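You operate a simulated robot arm through the tools that you are given. There is no shell and no other tool. Be economical: measure what you need, move in short steps, check, and stop when the job is done.

You run a simulated robot arm. Do the job below in one go: nothing can be reset, and whatever is moved stays where it is left.

## Task
Take the square bar marked "B" from the open patch of the steel bench and put it on top of the orange pad. Take the black nut on the taped area of the steel bench and put it away on the top of the tool bench. Take the green brush from the top of the long bench and put it on the black block. Take the slotted ring and leave it on the clear part of the wooden table. Take the bearing from the top of the long bench and put it on the silver steel plate there. Fetch the teal brush and stand it on the clear corner of the steel bench. Take the white sleeve and leave it on top of the capped cylinder. Any order will do. Set down upright: teal brush.

It is judged by the outcome, as a careful person would: the job done as asked, and still so three seconds after it is handed in. It fails if anything else is knocked over, pushed out of place, dropped, spilled or broken.

## Robot
A 6-joint arm with a two-finger gripper on a trunk, on a base that drives. Base frame: it is fixed to the floor where the robot stands at the start and does not move with it; the origin is under the middle of the robot, x ahead of it, y to its left, z up; the surface under the hand at the start is at about z = 800. Lengths are in mm, angles in degrees, forces in N, time in s.
Its first joint turns from -166.0 to 166.0 degrees. Places, roughly: bearing [1500, -2250, 750]; black block (8x7x3 cm) [1800, -2200, 900]; black nut (4x4x2 cm) [700, 300, 800]; capped cylinder (5x5x8 cm) [2300, -2300, 900]; clear corner of the steel bench (22x22 cm) [360, -180, 800]; clear part of the wooden table [4100, 500, 900]; green brush (4x4x9 cm) [2300, -2100, 900]; orange pad (7x10x14 cm) [500, 200, 800]; slotted ring (7x7x2 cm) [2300, -1900, 900]; square bar [500, 250, 750]; steel plate [1500, -2250, 750]; teal brush (4x4x9 cm) [800, 200, 800]; top of the tool bench [2300, 4900, 900]; white sleeve (4x4x3 cm) [800, 400, 800]. Payload 1.71 kg.
Tool frame: the origin (TCP) lies between the finger pads and is the grasp point; the fingertips stand 20 mm ahead of it; z points along the fingers, y is the line along which they close. Largest opening 96 mm; the body of the gripper starts 113 mm behind the TCP.
Orientation is that of the tool frame in the base frame, as a unit quaternion [x, y, z, w]. With the fingers straight down and closing along the base's y, the tool's x points along the base's -x, its y along +y and its z along -z.

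## Interface
- The arm moves only by the tool apply_moves. Its argument "plan" is text: rows parted by semicolons, each of 7 numbers parted by spaces: the gripper command, from -1 (shut) to 1 (fully open), values between in proportion, then the shift along the tool's x, y, z in mm, then the turn, a rotation vector about the tool's x, y, z in degrees. In form: hand tx ty tz rx ry rz; .... A call has 1 to 10 rows; each row shifts and turns the commanded pose from where the row before left it, along the tool's axes as they then stand. Each row takes 0.2 s and may step no farther than 50 mm and 8.6 degrees from the row before; otherwise, or with a gripper value out of range, the whole call is refused. A pose out of reach is approached as far as the arm can. The call stops where the force on the tool passes 40 N (or 10 N more than at its start, if that is more) or the arm is blocked; 0.2 s more then pass. The fingers move at their own pace (about 45 mm/s each) and stop on an object; they squeeze with about 33 N. The grip force told is the motor's: it shows also when the fingers shut on nothing. Time passes only in rows, and 0.2 s behind the last, so rows that do not move let the fingers close. It gives the time, the measured TCP pose, the force on the tool (base axes), the opening and the grip force at its end, in the units of the frame above (readings bear some noise), with the torque about the TCP (base axes, N m) and any sound that the robot's microphone picked up, and new pictures: "views" is both (left out), scene, wrist or none.
- Cameras (640 x 400 px; columns grow to the right, rows downward): "scene" is now at [71.1, 201.5, 1514]; the picture's right is [-0.11, -0.99, 0.00], its down [-0.76, 0.09, -0.64] and it looks along [0.63, -0.07, -0.77] (base axes); focal length 274 px, centre (320, 200). "wrist" rides on the gripper at [66, 14, -145] in the tool frame; the picture's right is [-0.21, 0.98, 0.00], its down [-0.88, -0.18, -0.45] and it looks along [-0.44, -0.09, 0.90] (tool axes); focal length 275 px, centre (320, 200). There is no depth. A picture from a camera that has moved, and an enlarged one, comes with that camera's place and axes in the base frame and with its lens.
- slide_trunk(by): slides the trunk up (or, below 0, down) by that many mm; the arm and the scene camera ride with it, the base frame stays. It gives what a move gives, with no picture.
- base_move(legs): drives the robot by 1 to 6 legs, each [ahead, turn to the left] in mm and degrees, along the robot's own axes; the way and the turn of a leg run together, so that a leg with both is an arc; at most 1500 mm and 180 degrees a leg. The arm and the cameras ride along, it lands a little off, and it stops where it bumps. It gives what a move gives, and a new picture of the scene camera.
- head_to(pan, tilt): turns the head with the scene camera to pan (to the left, within 143 degrees either way) and tilt (down, from -29 to 69), counted from straight ahead of the robot. It gives what a move gives, and a new picture of the scene camera.
- close_up(camera, box): a new picture of the part [left, top, right, bottom] of that camera's present view, enlarged. The clock stands still meanwhile.
- hand_in(): hands the job in; it is judged then, once.

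Work in short steps. Places have to be worked out from the pictures, the camera data and where the tool is seen: move nearer, look again, correct. Check each grasp and each placing, and mend what went wrong. You have 207 turns and 260 pictures in all, those below and enlarged ones among them. Open the gripper and draw the arm clear of the work before you hand the job in, unless the task says otherwise; then end with one line.

The tools are called after "Call:" as a command line: name --argument value ..., lists and objects as JSON in quotes. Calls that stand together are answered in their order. apply_moves: Moves the arm, as the interface text tells. Its arguments: {"type":"object","properties":{"plan":{"type":"string"},"views":{"type":"string","enum":["both","scene","wrist","none"]}},"required":["plan"]} The other tools are called the same way: slide_trunk (by) slides the trunk up or down; base_move (legs) drives the base; head_to (pan, tilt) turns the head that bears the scene camera; close_up (camera, box) takes an enlarged picture of a part of a camera's view; hand_in () hands the job in.

At the start:

```text
time_s: 0.0
tcp_pos: [599.5, 28.3, 1174.3]
tool_rot: [-0.001, 1.0, 0.0, -0.001]
ft_force: [0.0, 0.9, -1.0]
torque: [0.0, -0.01, -0.03]
gripper_width: 96.1
grip_force: 0.0
trunk travel left (down, up): [-125.0, 265.0]
robot x, y, heading: [2.7, -1.1, 0.1]
head pan, tilt: [-6.6, 49.4]
```

scene: 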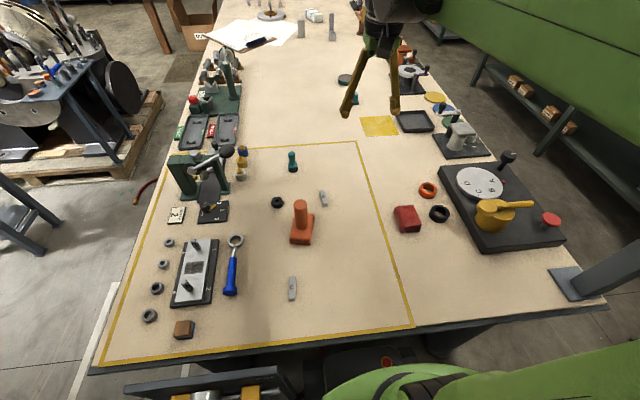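
wrist: 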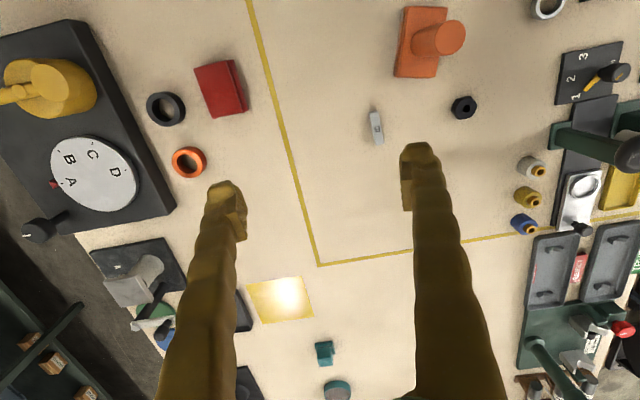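

The first pictures show the steel bench with the taped area; I'll enlarge to tell the objects apart.

Call:
close_up --camera "scene" --box '[230, 130, 420, 310]'

Call:
close_up --camera "scene" --box '[100, 140, 260, 360]'

Call:
close_up --camera "wrist" --box '[300, 0, 640, 240]'

```text
2.22 times, centred on (325, 220) of scene
camera zoom: at [71.1, 201.5, 1514.0], right [-0.11, -0.99, 0.0], down [-0.76, 0.09, -0.64], along [0.63, -0.07, -0.77], focal length 608 px, centre (309, 156)
```

zoom: 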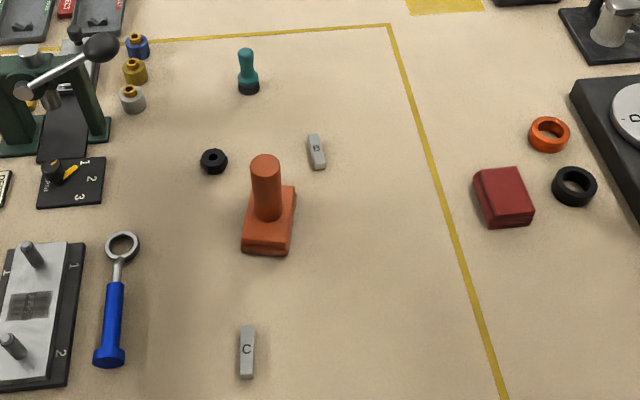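

```text
1.82 times, centred on (180, 250) of scene
camera zoom: at [71.1, 201.5, 1514.0], right [-0.11, -0.99, 0.0], down [-0.76, 0.09, -0.64], along [0.63, -0.07, -0.77], focal length 498 px, centre (574, 109)
```

zoom: 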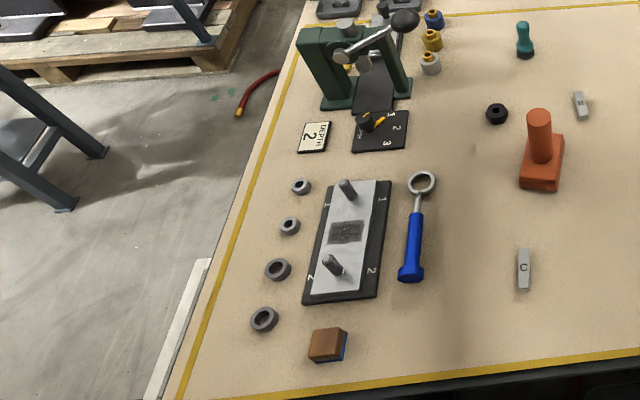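

```text
1.67 times, centred on (470, 120) of wrist
camera zoom: at [534.6, 41.2, 1319.1], right [0.21, 0.98, 0.0], down [0.88, -0.18, 0.44], along [0.43, -0.09, -0.9], focal length 459 px, centre (70, 333)
```

zoom: 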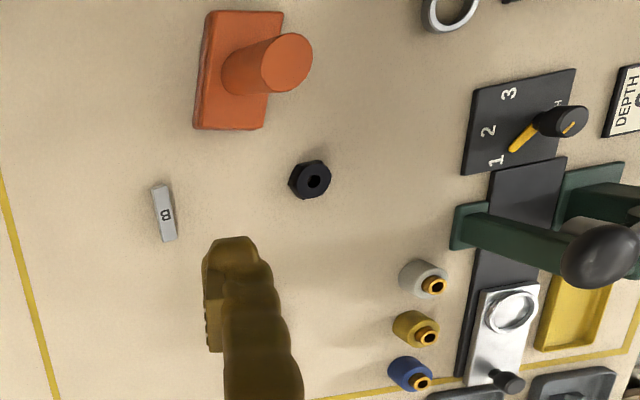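

Bar "B" lies near (657, 120), its long side about 8° off base x, and the orange pad has a post of about 36 mm at (538, 198). I'll move above the bar for a closer look.

Call:
apply_moves --plan "0 -9.6 15.3 45 0 0 0;0 -9.6 15.3 45 0 0 0;0 -9.6 15.3 45 0 0 0;0 -9.6 15.3 45 0 0 0;0 -9.6 15.3 45 0 0 0;0 -9.6 15.3 45 0 0 0;0 0 0 0 0 0 -7.6;0 0 0 0 0 0 0" --views "wrist"

```text
time_s: 1.8
tcp_pos: [645.7, 117.2, 911.6]
tool_rot: [-0.067, 0.998, -0.001, 0.008]
ft_force: [-0.4, 0.1, 0.1]
torque: [0.04, 0.0, 0.01]
gripper_width: 47.9
grip_force: 0.1
trunk travel left (down, up): [-125.0, 265.0]
robot x, y, heading: [-0.1, -1.0, -0.2]
head pan, tilt: [-6.6, 49.4]
camera wrist: at [576.0, 123.4, 1056.1], right [0.07, 1.0, 0.0], down [0.89, -0.07, 0.46], along [0.46, -0.03, -0.89], focal length 275 px, centre (320, 200)
```

wrist: 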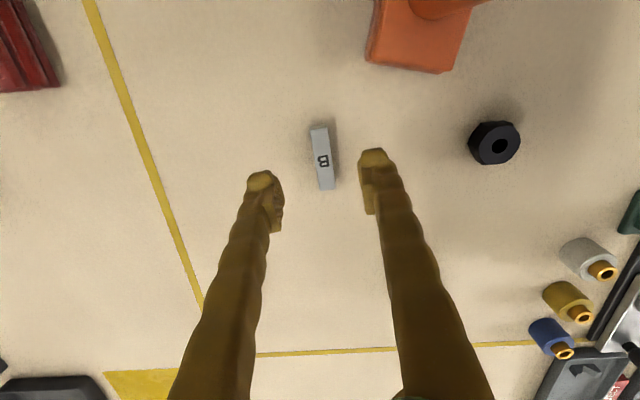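

Measured pose differs from what I commanded by about 11 mm in x; I'll wait and turn back 3.5° to see whether that's lag or a standing error.

Call:
apply_moves --plan "0 0 0 0 0 0 3.5;0 0 0 0 0 0 0;0 0 0 0 0 0 0" --views "none"

```text
time_s: 2.6
tcp_pos: [644.9, 118.1, 912.1]
tool_rot: [-0.037, 0.999, 0.0, 0.007]
ft_force: [0.0, 0.2, -0.1]
torque: [0.0, -0.03, 0.01]
gripper_width: 48.0
grip_force: 0.1
trunk travel left (down, up): [-125.0, 265.0]
robot x, y, heading: [3.3, 0.4, 0.0]
head pan, tilt: [-6.6, 49.4]
```

The offset stands. I'll servo on measured pose: move +13.5 in x, +2 in y and down to about 850.

Call:
apply_moves --plan "0 -6.5 1.5 31 0 0 0;0 -6.5 1.5 31 0 0 0;0 0 0 0 0 0 0;0 0 0 0 0 0 0" --views "wrist"

```text
time_s: 3.6
tcp_pos: [657.2, 123.3, 851.6]
tool_rot: [-0.036, 0.999, 0.0, 0.007]
ft_force: [0.2, -0.1, 0.4]
torque: [0.01, -0.02, 0.02]
gripper_width: 48.0
grip_force: 0.1
trunk travel left (down, up): [-125.0, 265.0]
robot x, y, heading: [-1.1, 1.5, 0.0]
head pan, tilt: [-6.6, 49.4]
camera wrist: at [588.8, 132.7, 996.3], right [0.14, 0.99, 0.0], down [0.88, -0.12, 0.46], along [0.45, -0.06, -0.89], focal length 275 px, centre (320, 200)
```

wrist: 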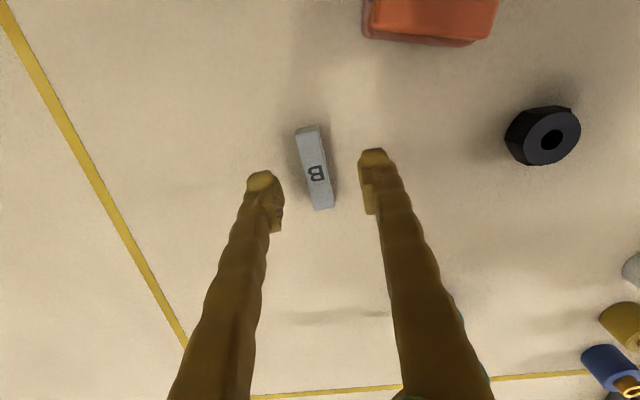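

Bar centred at about (656, 119.5); tool is 3.5 mm off in y. Lower to z≈823 and close.

Call:
apply_moves --plan "0 0 -3.5 15 0 0 1.5;0 0 0 13.5 0 0 0;0 0 0 0 0 0 0;-1 0 0 0 0 0 0;-1 0 0 0 0 0 0;-1 0 0 0 0 0 0;-1 0 0 0 0 0 0" --views "wrist"

```text
time_s: 5.2
tcp_pos: [657.3, 119.8, 820.9]
tool_rot: [-0.023, 1.0, 0.0, 0.008]
ft_force: [-0.1, 0.2, -0.4]
torque: [-0.03, 0.03, 0.03]
gripper_width: 14.4
grip_force: 33.2
trunk travel left (down, up): [-125.0, 265.0]
robot x, y, heading: [-2.2, 0.6, -0.1]
head pan, tilt: [-6.6, 49.4]
camera wrist: at [590.1, 131.0, 966.8], right [0.16, 0.99, 0.0], down [0.88, -0.14, 0.46], along [0.45, -0.07, -0.89], focal length 275 px, centre (320, 200)
```

wrist: 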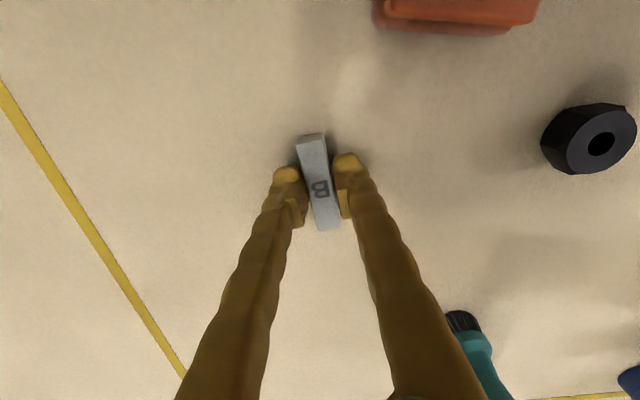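

Gripped (14.4 mm). Lift to about z 1000 and look at the pad.

Call:
apply_moves --plan "-1 0 0 -20 0 0 0;-1 0 0 -45 0 0 0;-1 0 0 -45 0 0 0;-1 0 0 -45 0 0 0;-1 0 0 -30 0 0 0;-1 0 0 0 0 0 0;-1 0 0 0 0 0 0" --views "both"

```text
time_s: 6.8
tcp_pos: [655.3, 118.8, 1004.9]
tool_rot: [-0.023, 1.0, 0.001, 0.007]
ft_force: [0.4, 0.8, -0.2]
torque: [-0.05, 0.0, 0.02]
gripper_width: 0.1
grip_force: 29.2
trunk travel left (down, up): [-125.0, 265.0]
robot x, y, heading: [0.1, 0.9, 0.2]
head pan, tilt: [-6.6, 49.4]
camera scene: at [71.2, 201.5, 1514.0], right [-0.11, -0.99, 0.0], down [-0.76, 0.09, -0.64], along [0.63, -0.07, -0.77], focal length 274 px, centre (320, 200)
camera wrist: at [586.8, 131.3, 1149.5], right [0.16, 0.99, 0.0], down [0.88, -0.14, 0.46], along [0.45, -0.07, -0.89], focal length 275 px, centre (320, 200)
```

scene: 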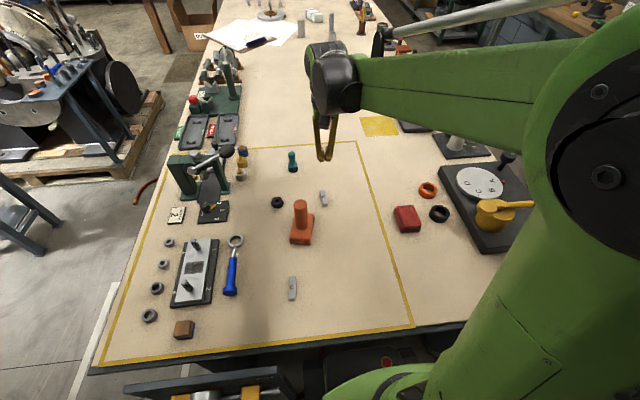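
wrist: 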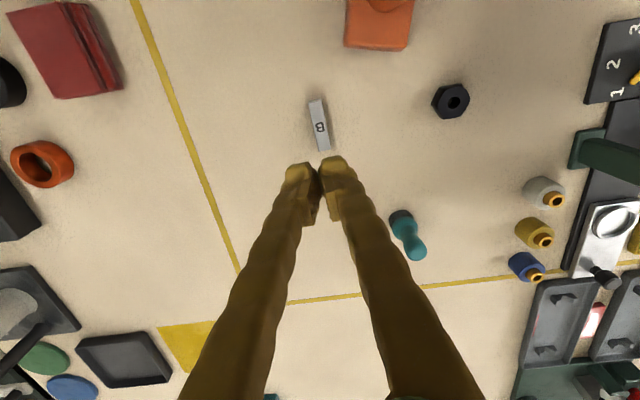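

The bar slipped out and stayed in place: triangulation puts its top at only about 804, so the bench must be lower, about 790. I'll go back down, deeper, and feel for it.

Call:
apply_moves --plan "0 0 0 30 0 0 0;0 0 0 45 0 0 0;0 -2 0 45 0 0 0;0 -1 0 45 0 0 0;0 0 0 17 0 0 0;0 0 0 6 0 0 0;0 0 0 0 0 0 0" --views "wrist"

```text
time_s: 8.4
tcp_pos: [659.0, 121.0, 819.3]
tool_rot: [-0.023, 1.0, 0.001, 0.007]
ft_force: [3.3, -1.5, 14.1]
torque: [0.08, -0.01, -0.02]
gripper_width: 48.1
grip_force: 0.1
trunk travel left (down, up): [-125.0, 265.0]
robot x, y, heading: [1.6, -2.3, 0.2]
head pan, tilt: [-6.6, 49.4]
camera wrist: at [591.6, 131.5, 963.5], right [0.16, 0.99, 0.0], down [0.88, -0.14, 0.46], along [0.45, -0.07, -0.89], focal length 275 px, centre (320, 200)
```

wrist: 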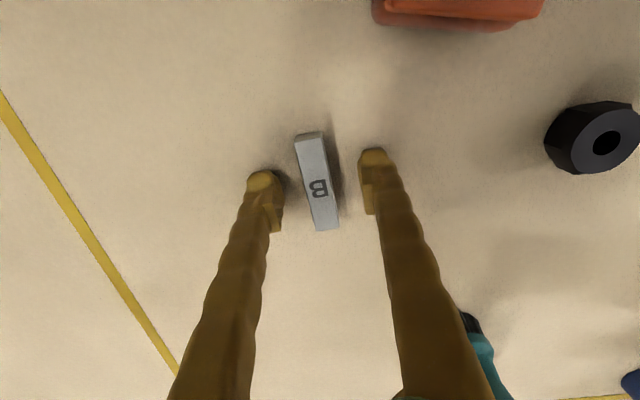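

The tips now touch the bench at TCP z≈819, so the bench is at about 800. I'll grip at this depth, lift a little and check.

Call:
apply_moves --plan "0 0 -1 -2 0 0 0;-1 0 0 0 0 0 0;-1 0 0 0 0 0 0;-1 0 0 0 0 0 0;-1 0 0 0 0 0 0;-1 0 0 0 0 0 0;-1 0 0 -10 0 0 0;-1 0 0 -10 0 0 0;-1 0 0 -10 0 0 0" --views "wrist"

```text
time_s: 10.4
tcp_pos: [660.6, 117.5, 851.1]
tool_rot: [-0.023, 1.0, 0.0, 0.007]
ft_force: [0.2, 0.5, -1.7]
torque: [-0.01, 0.01, -0.02]
gripper_width: 14.9
grip_force: 32.9
trunk travel left (down, up): [-125.0, 265.0]
robot x, y, heading: [-3.7, -1.4, -0.3]
head pan, tilt: [-6.6, 49.4]
camera wrist: at [592.3, 129.1, 995.4], right [0.16, 0.99, 0.0], down [0.88, -0.14, 0.46], along [0.45, -0.07, -0.89], focal length 275 px, centre (320, 200)
```

wrist: 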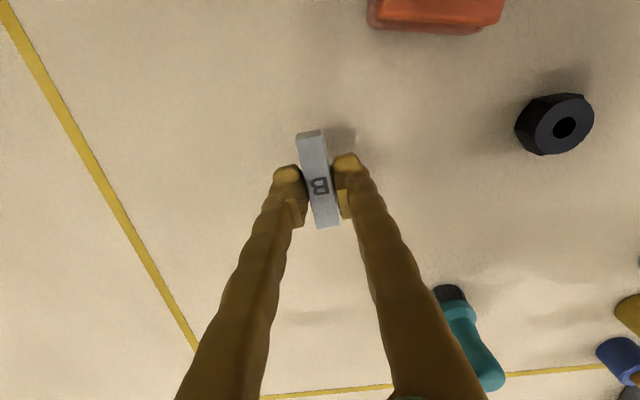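

It's held now. Lift gently to about z 1000.

Call:
apply_moves --plan "-1 0 0 -15 0 0 0;-1 0 0 -15 0 0 0;-1 0 0 -15 0 0 0;-1 0 0 -15 0 0 0;-1 0 0 -15 0 0 0;-1 0 0 -15 0 0 0;-1 0 0 -15 0 0 0;-1 0 0 -15 0 0 0;-1 0 0 -15 0 0 0;-1 0 0 -15 0 0 0" --views "wrist"

Call:
close_up --camera "scene" --box '[260, 160, 340, 260]'

```text
time_s: 12.6
tcp_pos: [659.2, 118.4, 1000.0]
tool_rot: [-0.022, 1.0, 0.001, 0.007]
ft_force: [0.0, -0.1, -1.9]
torque: [0.0, 0.01, -0.04]
gripper_width: 14.6
grip_force: 33.2
trunk travel left (down, up): [-125.0, 265.0]
robot x, y, heading: [-0.3, -1.1, 0.2]
head pan, tilt: [-6.6, 49.4]
camera wrist: at [590.8, 129.1, 1145.6], right [0.16, 0.99, 0.0], down [0.88, -0.14, 0.46], along [0.45, -0.07, -0.89], focal length 275 px, centre (320, 200)
```

wrist: 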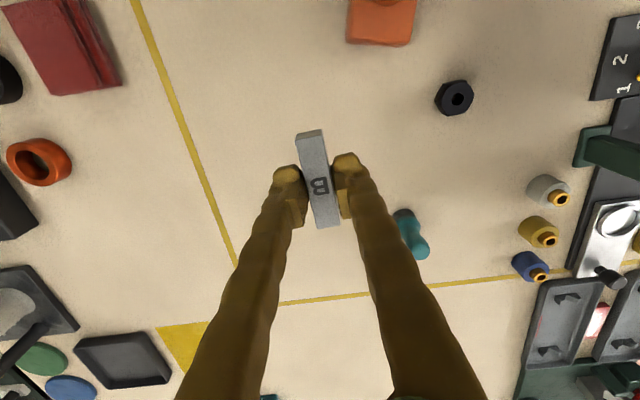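

```text
4.00 times, centred on (300, 210) of scene
camera zoom: at [71.3, 201.6, 1514.0], right [-0.11, -0.99, 0.0], down [-0.76, 0.09, -0.64], along [0.63, -0.07, -0.77], focal length 1095 px, centre (400, 160)
```

zoom: 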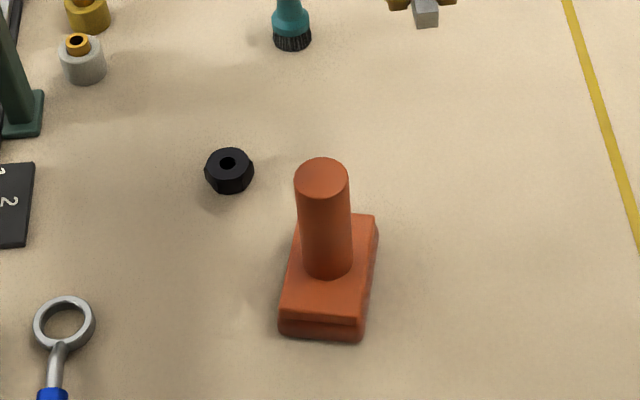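

Bar held. The post top is near (536.5, 200, 938); I'll carry the bar over it at z≈1000.

Call:
apply_moves --plan "-1 13.2 9.7 0 0 0 0;-1 13.2 9.7 0 0 0 0;-1 13.2 9.7 0 0 0 0;-1 13.2 9.7 0 0 0 0;-1 13.2 9.7 0 0 0 0;-1 13.2 9.7 0 0 0 0;-1 13.2 9.7 0 0 0 0;-1 13.2 9.7 0 0 0 0;-1 13.2 9.7 0 0 0 0;-1 0 0 0 0 0 0" --views "wrist"

Call:
close_up --camera "scene" --box '[260, 160, 340, 260]'

```text
time_s: 14.8
tcp_pos: [535.5, 198.4, 999.9]
tool_rot: [-0.023, 1.0, 0.0, 0.007]
ft_force: [0.2, 0.0, -1.4]
torque: [0.0, -0.02, 0.0]
gripper_width: 14.9
grip_force: 33.2
trunk travel left (down, up): [-125.0, 265.0]
robot x, y, heading: [1.3, 0.1, -0.1]
head pan, tilt: [-6.6, 49.4]
camera wrist: at [468.1, 210.6, 1144.3], right [0.16, 0.99, 0.0], down [0.88, -0.14, 0.46], along [0.45, -0.07, -0.89], focal length 275 px, centre (320, 200)
```

wrist: 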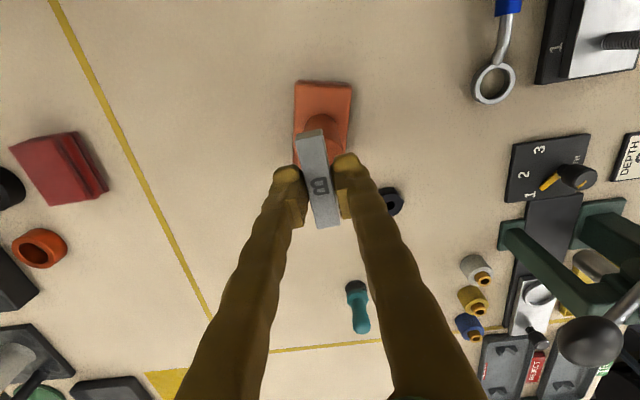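

```text
4.00 times, centred on (300, 210) of scene
camera zoom: at [71.0, 201.5, 1514.0], right [-0.11, -0.99, 0.0], down [-0.76, 0.09, -0.64], along [0.63, -0.07, -0.77], focal length 1095 px, centre (400, 160)
```

zoom: 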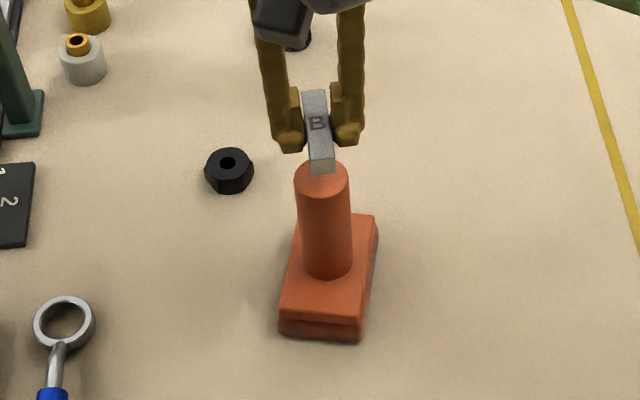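

Bar is above the post. Lower about 33 mm and check.

Call:
apply_moves --plan "-1 0 1 12 0 0 0;-1 0 0 12 0 0 0;-1 0 0 9 0 0 0;-1 0 0 0 0 0 0" --views "none"

Call:
close_up --camera "scene" --box '[270, 160, 330, 235]'

Call:
close_up --camera "wrist" --box '[240, 60, 400, 240]'

```text
time_s: 15.8
tcp_pos: [536.3, 200.9, 967.7]
tool_rot: [-0.022, 1.0, 0.0, 0.007]
ft_force: [-0.6, 0.0, -1.7]
torque: [0.02, 0.0, -0.04]
gripper_width: 14.7
grip_force: 32.9
trunk travel left (down, up): [-125.0, 265.0]
robot x, y, heading: [3.4, -2.2, -0.0]
head pan, tilt: [-6.6, 49.4]
```

```text
5.33 times, centred on (300, 198) of scene
camera zoom: at [71.2, 201.6, 1514.0], right [-0.11, -0.99, 0.0], down [-0.76, 0.09, -0.64], along [0.63, -0.07, -0.77], focal length 1460 px, centre (427, 213)
```

zoom: 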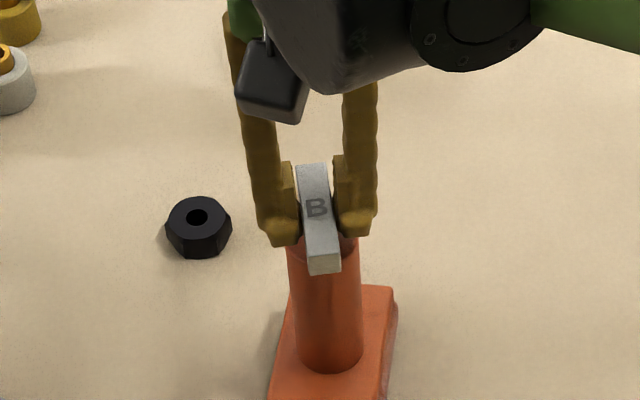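

```text
2.22 times, centred on (320, 150) of wrist
camera zoom: at [468.8, 212.3, 1111.7], right [0.16, 0.99, 0.0], down [0.88, -0.14, 0.46], along [0.45, -0.07, -0.89], focal length 612 px, centre (320, 311)
```

zoom: 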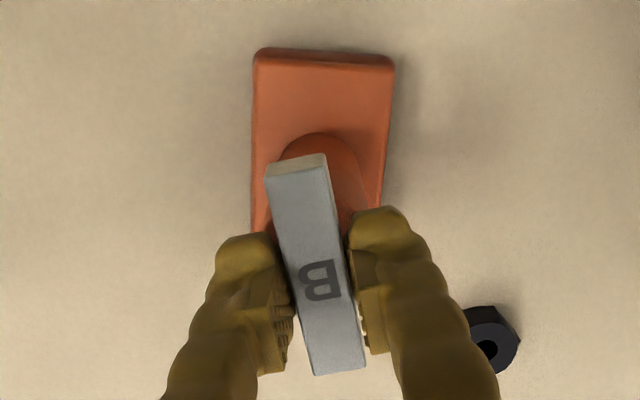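

Alignment looks good; lower in small steps until contact.

Call:
apply_moves --plan "-1 0 0 2 0 0 0;-1 0 0 2 0 0 0;-1 0 0 1.5 0 0 0;-1 0 0 0 0 0 0" --views "none"

```text
time_s: 16.8
tcp_pos: [537.2, 199.9, 961.5]
tool_rot: [-0.022, 1.0, 0.001, 0.008]
ft_force: [0.6, 0.3, -0.5]
torque: [0.01, -0.02, 0.02]
gripper_width: 14.6
grip_force: 33.1
trunk travel left (down, up): [-125.0, 265.0]
robot x, y, heading: [2.3, -0.9, 0.0]
head pan, tilt: [-6.6, 49.4]
```

Call:
apply_moves --plan "-1 0 0 1 0 0 0;-1 0 0 1 0 0 0;-1 0 0 0 0 0 0" --views "none"

Call:
close_up --camera "scene" --box '[270, 160, 330, 235]'

```text
time_s: 17.6
tcp_pos: [536.7, 200.5, 958.9]
tool_rot: [-0.022, 1.0, 0.0, 0.008]
ft_force: [-0.7, 0.2, -0.2]
torque: [0.02, 0.01, 0.0]
gripper_width: 14.4
grip_force: 33.3
trunk travel left (down, up): [-125.0, 265.0]
robot x, y, heading: [1.6, -0.2, -0.0]
head pan, tilt: [-6.6, 49.4]
```

```text
5.33 times, centred on (300, 198) of scene
camera zoom: at [71.1, 201.5, 1514.0], right [-0.11, -0.99, 0.0], down [-0.76, 0.09, -0.64], along [0.63, -0.07, -0.77], focal length 1460 px, centre (427, 213)
```

zoom: 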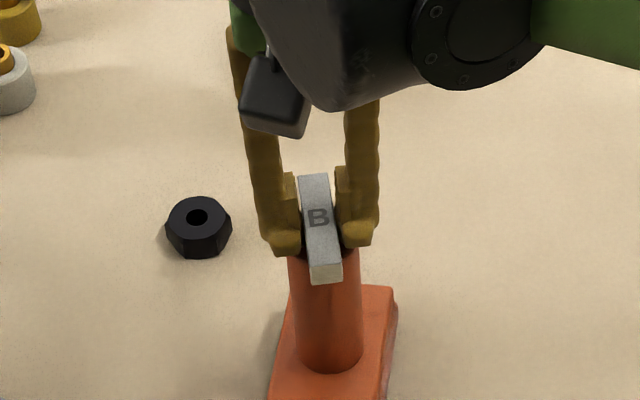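

Call:
apply_moves --plan "-1 0 0 1.5 0 0 0;-1 0 0 0 0 0 0;-1 0 0 0 0 0 0" --views "none"

```text
time_s: 18.4
tcp_pos: [537.3, 200.5, 958.3]
tool_rot: [-0.023, 1.0, 0.0, 0.006]
ft_force: [0.3, -0.5, -1.1]
torque: [0.01, -0.01, -0.01]
gripper_width: 14.7
grip_force: 32.8
trunk travel left (down, up): [-125.0, 265.0]
robot x, y, heading: [-1.1, 0.1, 0.0]
head pan, tilt: [-6.6, 49.4]
```

The reading is noisy and contact isn't clear; go down a bit more.

Call:
apply_moves --plan "-1 0 0 1.5 0 0 0;-1 0 0 1.5 0 0 0;-1 0 0 0 0 0 0" --views "none"

Call:
close_up --camera "scene" --box '[290, 180, 315, 210]'

```text
time_s: 19.2
tcp_pos: [537.3, 200.3, 955.3]
tool_rot: [-0.023, 1.0, 0.001, 0.008]
ft_force: [4.0, 3.1, 22.3]
torque: [-0.01, -0.15, 0.02]
gripper_width: 14.7
grip_force: 33.1
trunk travel left (down, up): [-125.0, 265.0]
robot x, y, heading: [-1.4, -0.2, -0.2]
head pan, tilt: [-6.6, 49.4]
```

```text
13.33 times, centred on (302, 195) of scene
camera zoom: at [70.3, 201.3, 1514.3], right [-0.11, -0.99, 0.0], down [-0.76, 0.09, -0.64], along [0.63, -0.07, -0.77], focal length 3650 px, centre (553, 267)
```

zoom: 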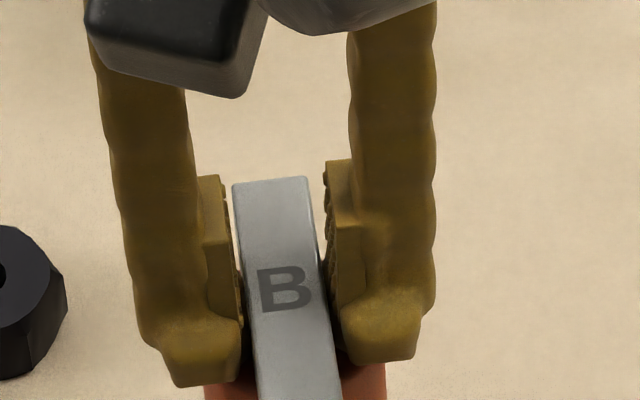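

Firm contact now (22 N). Ease off 1.5 mm, open, and check.

Call:
apply_moves --plan "-1 0 0 -1.5 0 0 0;-0.55 0 0 0 0 0 0;-0.3 0 0 0 0 0 0;-0.2 0 0 0 0 0 0;-0.2 0 0 -10 0 0 0;-0.2 0 0 -20 0 0 0;0 0 0 -30 0 0 0;0 0 0 -40 0 0 0;0 0 0 0 0 0 0" --views "wrist"

Call:
close_up --camera "scene" --box '[270, 160, 330, 235]'

```text
time_s: 21.2
tcp_pos: [537.3, 201.0, 1056.1]
tool_rot: [-0.022, 1.0, -0.001, 0.007]
ft_force: [-0.3, -0.1, -0.5]
torque: [0.01, -0.02, 0.0]
gripper_width: 47.8
grip_force: 0.0
trunk travel left (down, up): [-125.0, 265.0]
robot x, y, heading: [-1.3, 0.8, -0.0]
head pan, tilt: [-6.6, 49.4]
camera wrist: at [468.9, 211.8, 1200.6], right [0.16, 0.99, 0.0], down [0.88, -0.14, 0.46], along [0.45, -0.07, -0.89], focal length 275 px, centre (320, 200)
```

wrist: 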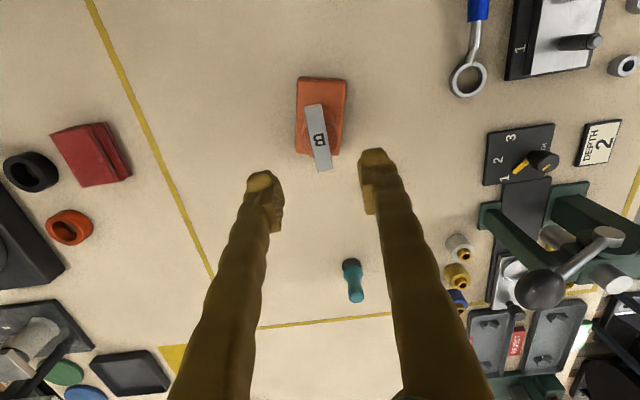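

```text
5.33 times, centred on (300, 198) of scene
camera zoom: at [70.8, 201.5, 1514.0], right [-0.11, -0.99, 0.0], down [-0.76, 0.09, -0.64], along [0.63, -0.07, -0.77], focal length 1460 px, centre (427, 213)
```

zoom: 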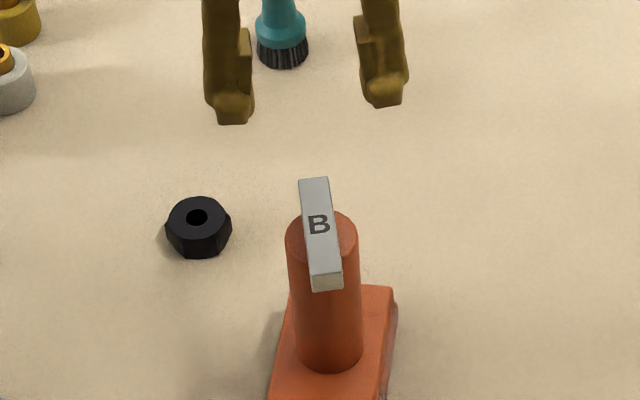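

Bar B rests on the post. Next the teal brush, at about (812, 218): move above it to look.

Call:
apply_moves --plan "0 -39 0.7 0 0 0 0;0 -39 0.7 0 0 0 0;0 -39 0.7 0 0 0 0;0 -39 0.7 0 0 0 0;0 -39 0.7 0 0 0 0;0 -39 0.7 0 0 0 0;0 -39 0.7 20 0 0 0;0 0 0 30 0 0 0;0 0 0 30 0 0 0;0 0 0 0 0 0 0" --views "both"

```text
time_s: 23.4
tcp_pos: [809.4, 218.3, 979.3]
tool_rot: [-0.023, 1.0, 0.0, 0.007]
ft_force: [-0.4, -0.6, -0.1]
torque: [0.02, -0.01, 0.02]
gripper_width: 48.3
grip_force: 0.2
trunk travel left (down, up): [-125.0, 265.0]
robot x, y, heading: [0.1, -3.2, -0.2]
head pan, tilt: [-6.6, 49.4]
camera scene: at [71.5, 201.5, 1514.0], right [-0.11, -0.99, 0.0], down [-0.77, 0.09, -0.64], along [0.63, -0.07, -0.77], focal length 274 px, centre (320, 200)
camera wrist: at [741.3, 229.1, 1124.1], right [0.16, 0.99, 0.0], down [0.88, -0.14, 0.46], along [0.45, -0.07, -0.89], focal length 275 px, centre (320, 200)
```

scene: 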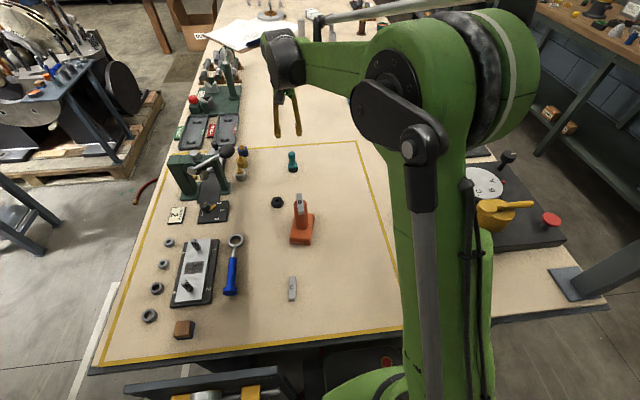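
wrist: 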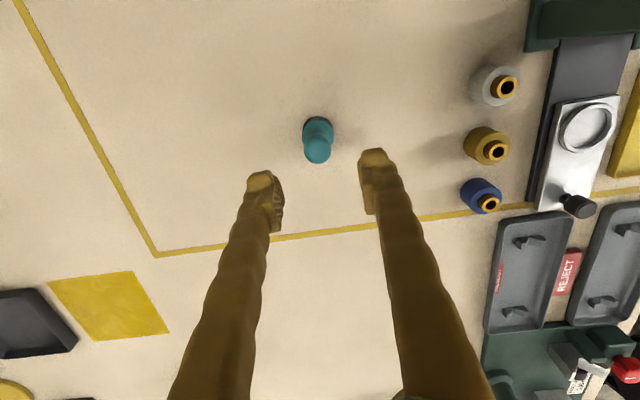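

Brush top is at about (811, 215.5). Lower around its handle to z≈866.

Call:
apply_moves --plan "0 -1.5 -2.5 20 0 0 0;0 0 0 30 0 0 0;0 0 0 30 0 0 0;0 0 0 20 0 0 0;0 0 0 14 0 0 0;0 0 0 0 0 0 0" --views "both"

Call:
close_up --camera "scene" --box '[265, 135, 320, 185]'

```text
time_s: 24.8
tcp_pos: [813.5, 217.0, 866.1]
tool_rot: [-0.022, 1.0, 0.0, 0.007]
ft_force: [-0.5, -0.5, -0.2]
torque: [-0.05, 0.02, 0.02]
gripper_width: 48.0
grip_force: 0.0
trunk travel left (down, up): [-125.0, 265.0]
robot x, y, heading: [-1.4, -0.5, -0.2]
head pan, tilt: [-6.6, 49.4]
camera scene: at [71.5, 201.5, 1514.0], right [-0.11, -0.99, 0.0], down [-0.77, 0.09, -0.64], along [0.63, -0.07, -0.77], focal length 274 px, centre (320, 200)
camera wrist: at [744.9, 228.4, 1010.1], right [0.16, 0.99, 0.0], down [0.88, -0.14, 0.46], along [0.45, -0.07, -0.89], focal length 275 px, centre (320, 200)
```

scene: 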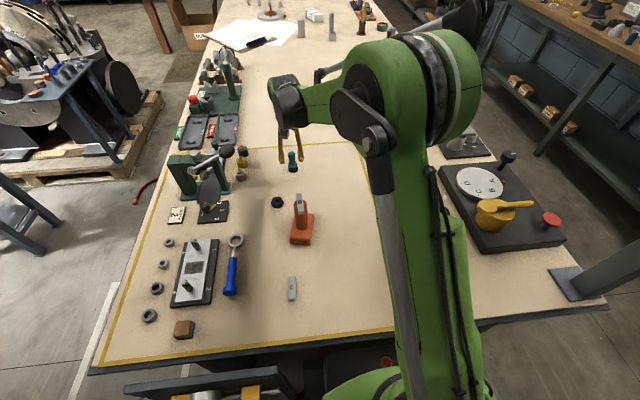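
wrist: 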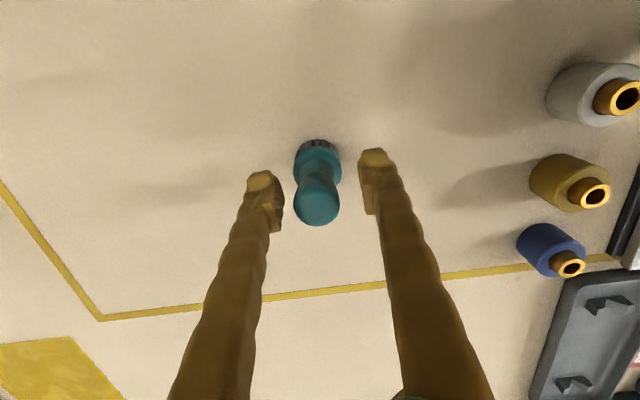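

```text
8.00 times, centred on (292, 160) of scene
camera zoom: at [71.5, 201.5, 1514.0], right [-0.11, -0.99, 0.0], down [-0.77, 0.09, -0.64], along [0.63, -0.07, -0.77], focal length 2190 px, centre (540, 520)
```

zoom: 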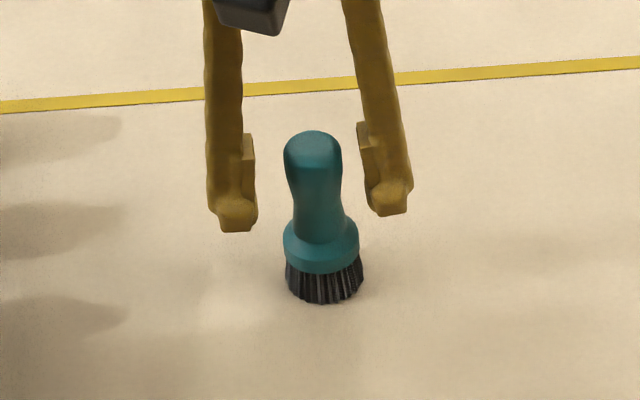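

Handle is centred between the fingers. Close and lift gently.

Call:
apply_moves --plan "-0.3 0 0 3 0 0 0;-1 0 0 0 0 0 0;-1 0 0 0 0 0 0;-1 0 0 0 0 0 0;-1 0 0 0 0 0 0;-1 0 0 -8 0 0 0;-1 0 0 -12 0 0 0;-1 0 0 0 0 0 0" --views "wrist"

Call:
close_up --camera "scene" --box '[265, 135, 320, 185]'

```text
time_s: 26.6
tcp_pos: [812.8, 216.5, 882.9]
tool_rot: [-0.023, 1.0, 0.001, 0.007]
ft_force: [-0.3, 0.6, -0.7]
torque: [-0.02, -0.01, 0.02]
gripper_width: 23.7
grip_force: 33.5
trunk travel left (down, up): [-125.0, 265.0]
robot x, y, heading: [-1.9, -3.4, -0.0]
head pan, tilt: [-6.6, 49.4]
camera wrist: at [744.5, 227.7, 1027.1], right [0.16, 0.99, 0.0], down [0.88, -0.14, 0.46], along [0.45, -0.07, -0.89], focal length 275 px, centre (320, 200)
```

wrist: 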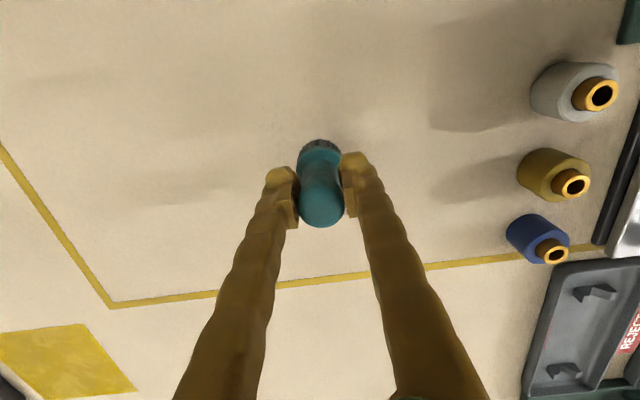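

```text
8.00 times, centred on (292, 160) of scene
camera zoom: at [71.3, 201.5, 1514.0], right [-0.11, -0.99, 0.0], down [-0.76, 0.09, -0.64], along [0.63, -0.07, -0.77], focal length 2190 px, centre (540, 520)
```

zoom: 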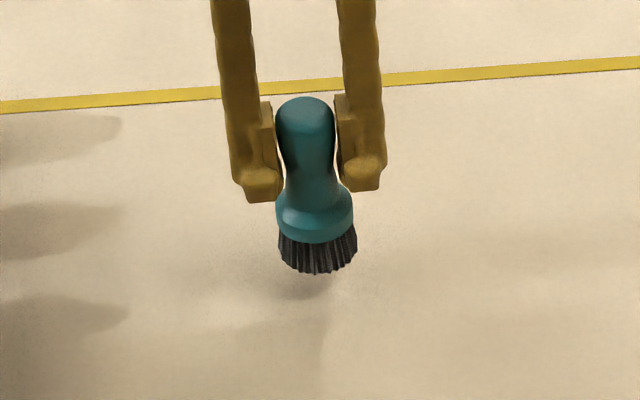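

Brush is held. Lift it to about z 990.

Call:
apply_moves --plan "-1 0 0 -20 0 0 0;-1 0 0 -25 0 0 0;-1 0 0 -25 0 0 0;-1 0 0 -25 0 0 0;-1 0 0 -15 0 0 0;-1 26.1 -20.9 0 0 0 0;-1 26.1 -20.9 0 0 0 0;-1 26.1 -20.9 0 0 0 0;-1 26.1 -20.9 0 0 0 0;-1 26.1 -20.9 0 0 0 0" --views "none"

Call:
apply_moves --plan "-1 26.1 -20.9 0 0 0 0;-1 26.1 -20.9 0 0 0 0;-1 26.1 -20.9 0 0 0 0;-1 26.1 -20.9 0 0 0 0;-1 26.1 -20.9 0 0 0 0;-1 26.1 -20.9 0 0 0 0;-1 26.1 -20.9 0 0 0 0;-1 26.1 -20.9 0 0 0 0;-1 26.1 -20.9 0 0 0 0;-1 26.1 -20.9 0 0 0 0" --views "both"

```text
time_s: 28.8
tcp_pos: [682.8, 103.4, 990.2]
tool_rot: [-0.023, 1.0, 0.0, 0.007]
ft_force: [0.0, 0.0, -0.3]
torque: [-0.03, 0.04, -0.01]
gripper_width: 23.9
grip_force: 32.7
trunk travel left (down, up): [-125.0, 265.0]
robot x, y, heading: [-0.8, 1.6, -0.2]
head pan, tilt: [-6.6, 49.4]
```

```text
time_s: 31.0
tcp_pos: [432.2, -115.0, 987.4]
tool_rot: [-0.023, 1.0, 0.001, 0.007]
ft_force: [0.1, -0.7, -0.9]
torque: [0.01, 0.07, 0.03]
gripper_width: 23.5
grip_force: 32.8
trunk travel left (down, up): [-125.0, 265.0]
robot x, y, heading: [3.6, 1.6, 0.3]
head pan, tilt: [-6.6, 49.4]
camera scene: at [71.3, 201.5, 1513.9], right [-0.11, -0.99, 0.0], down [-0.76, 0.09, -0.64], along [0.63, -0.07, -0.77], focal length 274 px, centre (320, 200)
camera wrist: at [364.4, -104.4, 1132.3], right [0.16, 0.99, 0.0], down [0.88, -0.14, 0.46], along [0.45, -0.07, -0.89], focal length 275 px, centre (320, 200)
```

scene: 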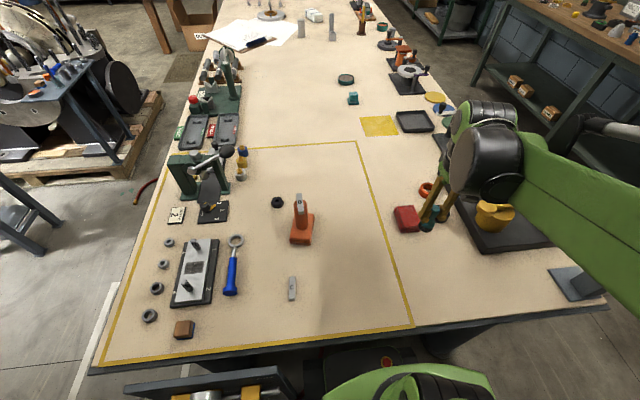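
wrist: 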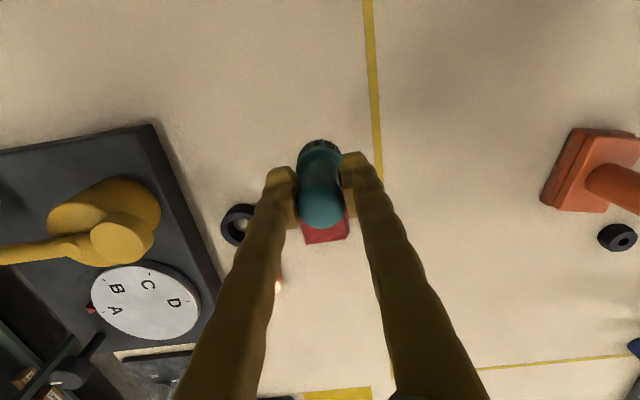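

Remaining shift to (360, −180), then lower toward z≈875.

Call:
apply_moves --plan "-1 25 -20.6 0 0 0 0;-1 25 -20.6 0 0 0 0;-1 25 -20.6 0 0 0 0;-1 0 0 25 0 0 0;-1 0 0 25 0 0 0;-1 0 0 25 0 0 0;-1 0 0 20 0 0 0;-1 0 0 15 0 0 0;-1 0 0 0 0 0 0" --views "both"

```text
time_s: 33.0
tcp_pos: [363.1, -178.6, 875.7]
tool_rot: [-0.022, 1.0, 0.0, 0.007]
ft_force: [-0.4, 0.4, -1.1]
torque: [0.01, 0.03, 0.01]
gripper_width: 23.3
grip_force: 32.5
trunk travel left (down, up): [-125.0, 265.0]
robot x, y, heading: [2.1, -3.4, 0.4]
head pan, tilt: [-6.6, 49.4]
camera scene: at [75.2, 208.3, 1519.4], right [-0.02, -1.0, 0.0], down [-0.72, 0.02, -0.69], along [0.69, -0.02, -0.72], focal length 274 px, centre (320, 200)
camera wrist: at [296.0, -167.3, 1020.9], right [0.16, 0.99, 0.0], down [0.88, -0.14, 0.46], along [0.45, -0.07, -0.89], focal length 275 px, centre (320, 200)
```

scene: 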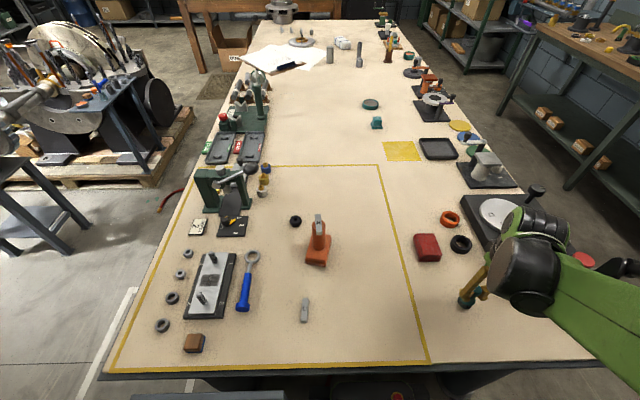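
wrist: 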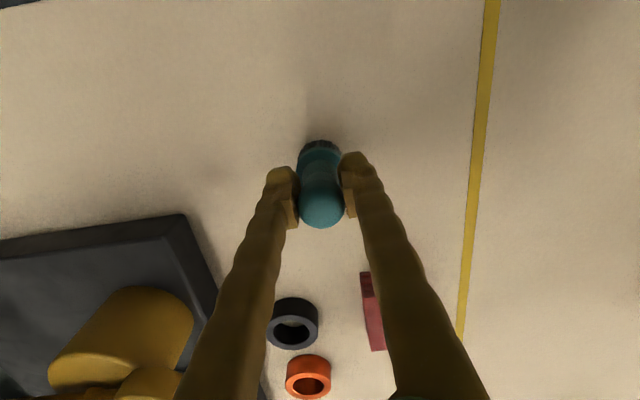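

The head was shifted, perhaps nudged by the arm's elbow, but the hand is in place. Lower in small steps until the bristles touch.

Call:
apply_moves --plan "-1 0 0 5 0 0 0;-1 0 0 3 0 0 0;-1 0 0 2 0 0 0;-1 0 0 0 0 0 0" --views "none"

Call:
close_up --camera "scene" --box '[430, 240, 530, 320]'

```text
time_s: 34.0
tcp_pos: [363.9, -179.8, 866.1]
tool_rot: [-0.023, 1.0, -0.001, 0.007]
ft_force: [0.4, 0.3, -2.0]
torque: [0.0, 0.03, -0.04]
gripper_width: 23.4
grip_force: 32.6
trunk travel left (down, up): [-125.0, 265.0]
robot x, y, heading: [-0.3, -0.1, -0.4]
head pan, tilt: [-6.6, 49.4]
```

```text
5.00 times, centred on (480, 280) of scene
camera zoom: at [74.6, 210.4, 1518.7], right [0.0, -1.0, 0.0], down [-0.73, 0.0, -0.68], along [0.68, 0.0, -0.73], focal length 1369 px, centre (-480, -200)
```

zoom: 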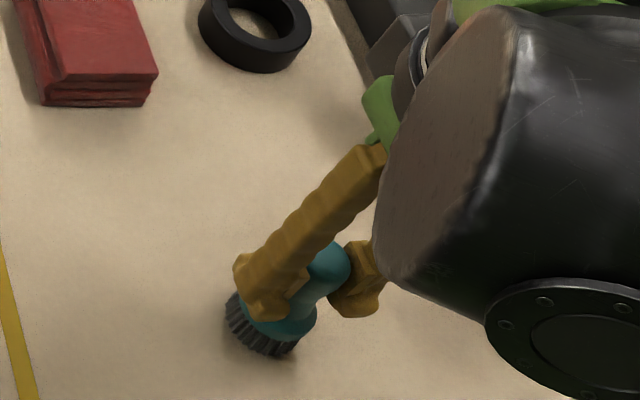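

Call:
apply_moves --plan "-1 0 0 1.5 0 0 0;-1 0 0 1.5 0 0 0;-1 0 0 0 0 0 0" --views "none"

```text
time_s: 34.8
tcp_pos: [362.2, -180.0, 864.0]
tool_rot: [-0.023, 1.0, -0.001, 0.006]
ft_force: [-0.5, -0.2, -1.6]
torque: [-0.04, -0.01, 0.0]
gripper_width: 23.2
grip_force: 33.5
trunk travel left (down, up): [-125.0, 265.0]
robot x, y, heading: [3.3, -0.6, -0.1]
head pan, tilt: [-6.6, 49.4]
```

Still hanging (−1.6 N); continue down.

Call:
apply_moves --plan "-1 0 0 1.5 0 0 0;-1 0 0 1.5 0 0 0;-1 0 0 0 0 0 0" --views "none"

```text
time_s: 35.6
tcp_pos: [362.9, -179.1, 859.8]
tool_rot: [-0.022, 1.0, 0.0, 0.007]
ft_force: [1.5, 0.0, 24.2]
torque: [0.01, -0.09, 0.16]
gripper_width: 23.0
grip_force: 32.4
trunk travel left (down, up): [-125.0, 265.0]
robot x, y, heading: [-2.1, 3.9, 0.3]
head pan, tilt: [-6.6, 49.4]
```

Touching (24 N). Ease off 1.5 mm, open, and withdraw straight up.

Call:
apply_moves --plan "-1 0 0 -1.5 0 0 0;-0.3 0 0 0 0 0 0;0 0 0 0 0 0 0;0.2 0 0 0 0 0 0;0.2 0 0 -15 0 0 0;0.2 0 0 -30 0 0 0;0.2 0 0 -40 0 0 0;0.2 0 0 -40 0 0 0;0.2 0 0 -40 0 0 0;0.2 0 0 0 0 0 0" --views "both"

```text
time_s: 37.8
tcp_pos: [361.1, -183.6, 1027.9]
tool_rot: [-0.023, 1.0, -0.001, 0.006]
ft_force: [-0.7, 0.1, -0.5]
torque: [-0.03, 0.0, 0.01]
gripper_width: 57.6
grip_force: 0.1
trunk travel left (down, up): [-125.0, 265.0]
robot x, y, heading: [-0.8, -5.2, -0.1]
head pan, tilt: [-6.6, 49.4]
camera scene: at [70.7, 201.5, 1514.0], right [-0.11, -0.99, 0.0], down [-0.76, 0.09, -0.64], along [0.63, -0.07, -0.77], focal length 274 px, centre (320, 200)
camera wrist: at [293.5, -171.5, 1172.3], right [0.16, 0.99, 0.0], down [0.88, -0.14, 0.46], along [0.45, -0.07, -0.89], focal length 275 px, centre (320, 200)
```

scene: 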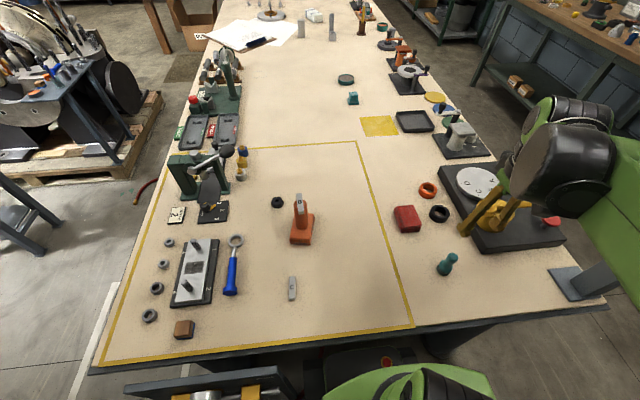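
wrist: 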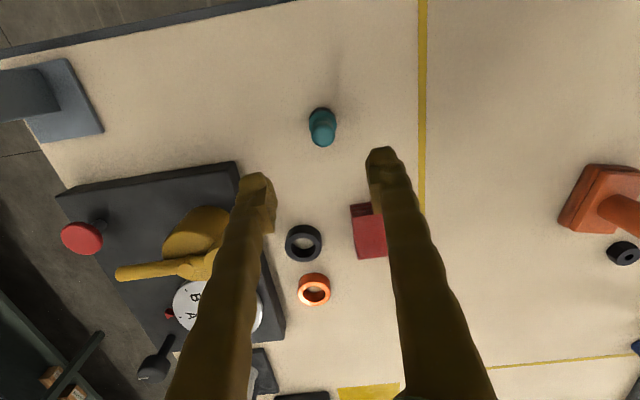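

Teal brush stands upright in the clear corner. Now fly to the white sleeve near (791, 397).

Call:
apply_moves --plan "0.2 -30.4 37.4 0 0 0 0;0.2 -30.4 37.4 0 0 0 0;0.2 -30.4 37.4 0 0 0 0;0.2 -30.4 37.4 0 0 0 0;0.2 -30.4 37.4 0 0 0 0;0.2 -30.4 37.4 0 0 0 0;0.2 -30.4 37.4 0 0 0 0;0.2 -30.4 37.4 0 0 0 0;0.2 -30.4 37.4 0 0 0 0;0.2 -30.4 37.4 0 0 0 0" --views "none"

Call:
apply_moves --plan "0.2 -30.4 37.4 0 0 0 0;0.2 -30.4 37.4 0 0 0 0;0.2 -30.4 37.4 0 0 0 0;0.2 -30.4 37.4 0 0 0 0;0.2 -30.4 37.4 0 0 0 0;0.2 0 0 0 0 0 0" --views "both"

```text
time_s: 40.0
tcp_pos: [648.0, 207.4, 1028.9]
tool_rot: [-0.023, 1.0, 0.0, 0.007]
ft_force: [0.1, -0.1, 0.4]
torque: [0.04, -0.04, 0.0]
gripper_width: 57.9
grip_force: 0.1
trunk travel left (down, up): [-125.0, 265.0]
robot x, y, heading: [1.5, 1.2, 0.3]
head pan, tilt: [-6.6, 49.4]
```

```text
time_s: 41.4
tcp_pos: [790.0, 400.1, 1031.3]
tool_rot: [-0.023, 1.0, 0.0, 0.006]
ft_force: [-0.3, 0.5, -0.5]
torque: [-0.02, 0.03, -0.01]
gripper_width: 57.6
grip_force: 0.1
trunk travel left (down, up): [-125.0, 265.0]
robot x, y, heading: [1.7, 0.1, 0.1]
head pan, tilt: [-6.6, 49.4]
camera scene: at [72.1, 202.0, 1513.9], right [-0.11, -0.99, 0.0], down [-0.77, 0.09, -0.64], along [0.63, -0.07, -0.77], focal length 274 px, centre (320, 200)
camera wrist: at [721.9, 412.0, 1176.3], right [0.16, 0.99, 0.0], down [0.88, -0.14, 0.46], along [0.45, -0.07, -0.89], focal length 275 px, centre (320, 200)
```

scene: 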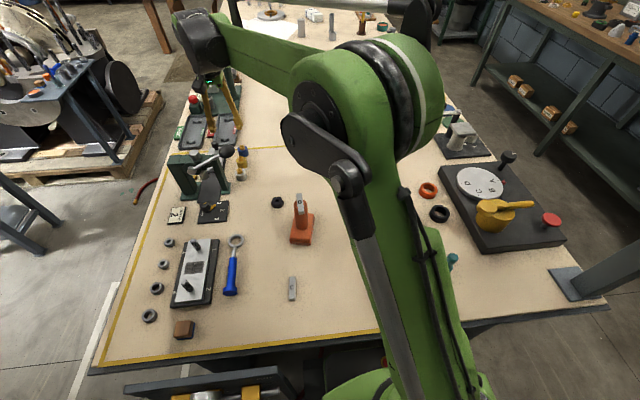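
wrist: 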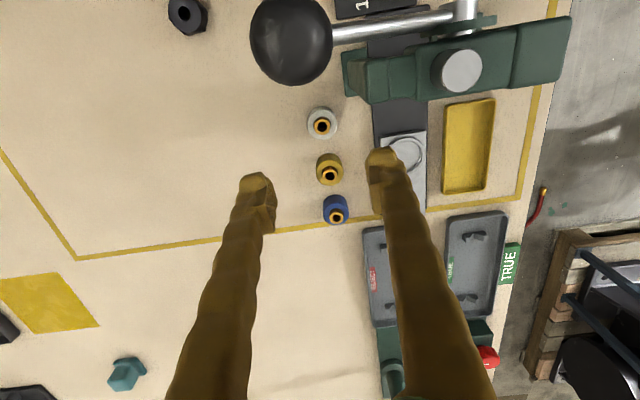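

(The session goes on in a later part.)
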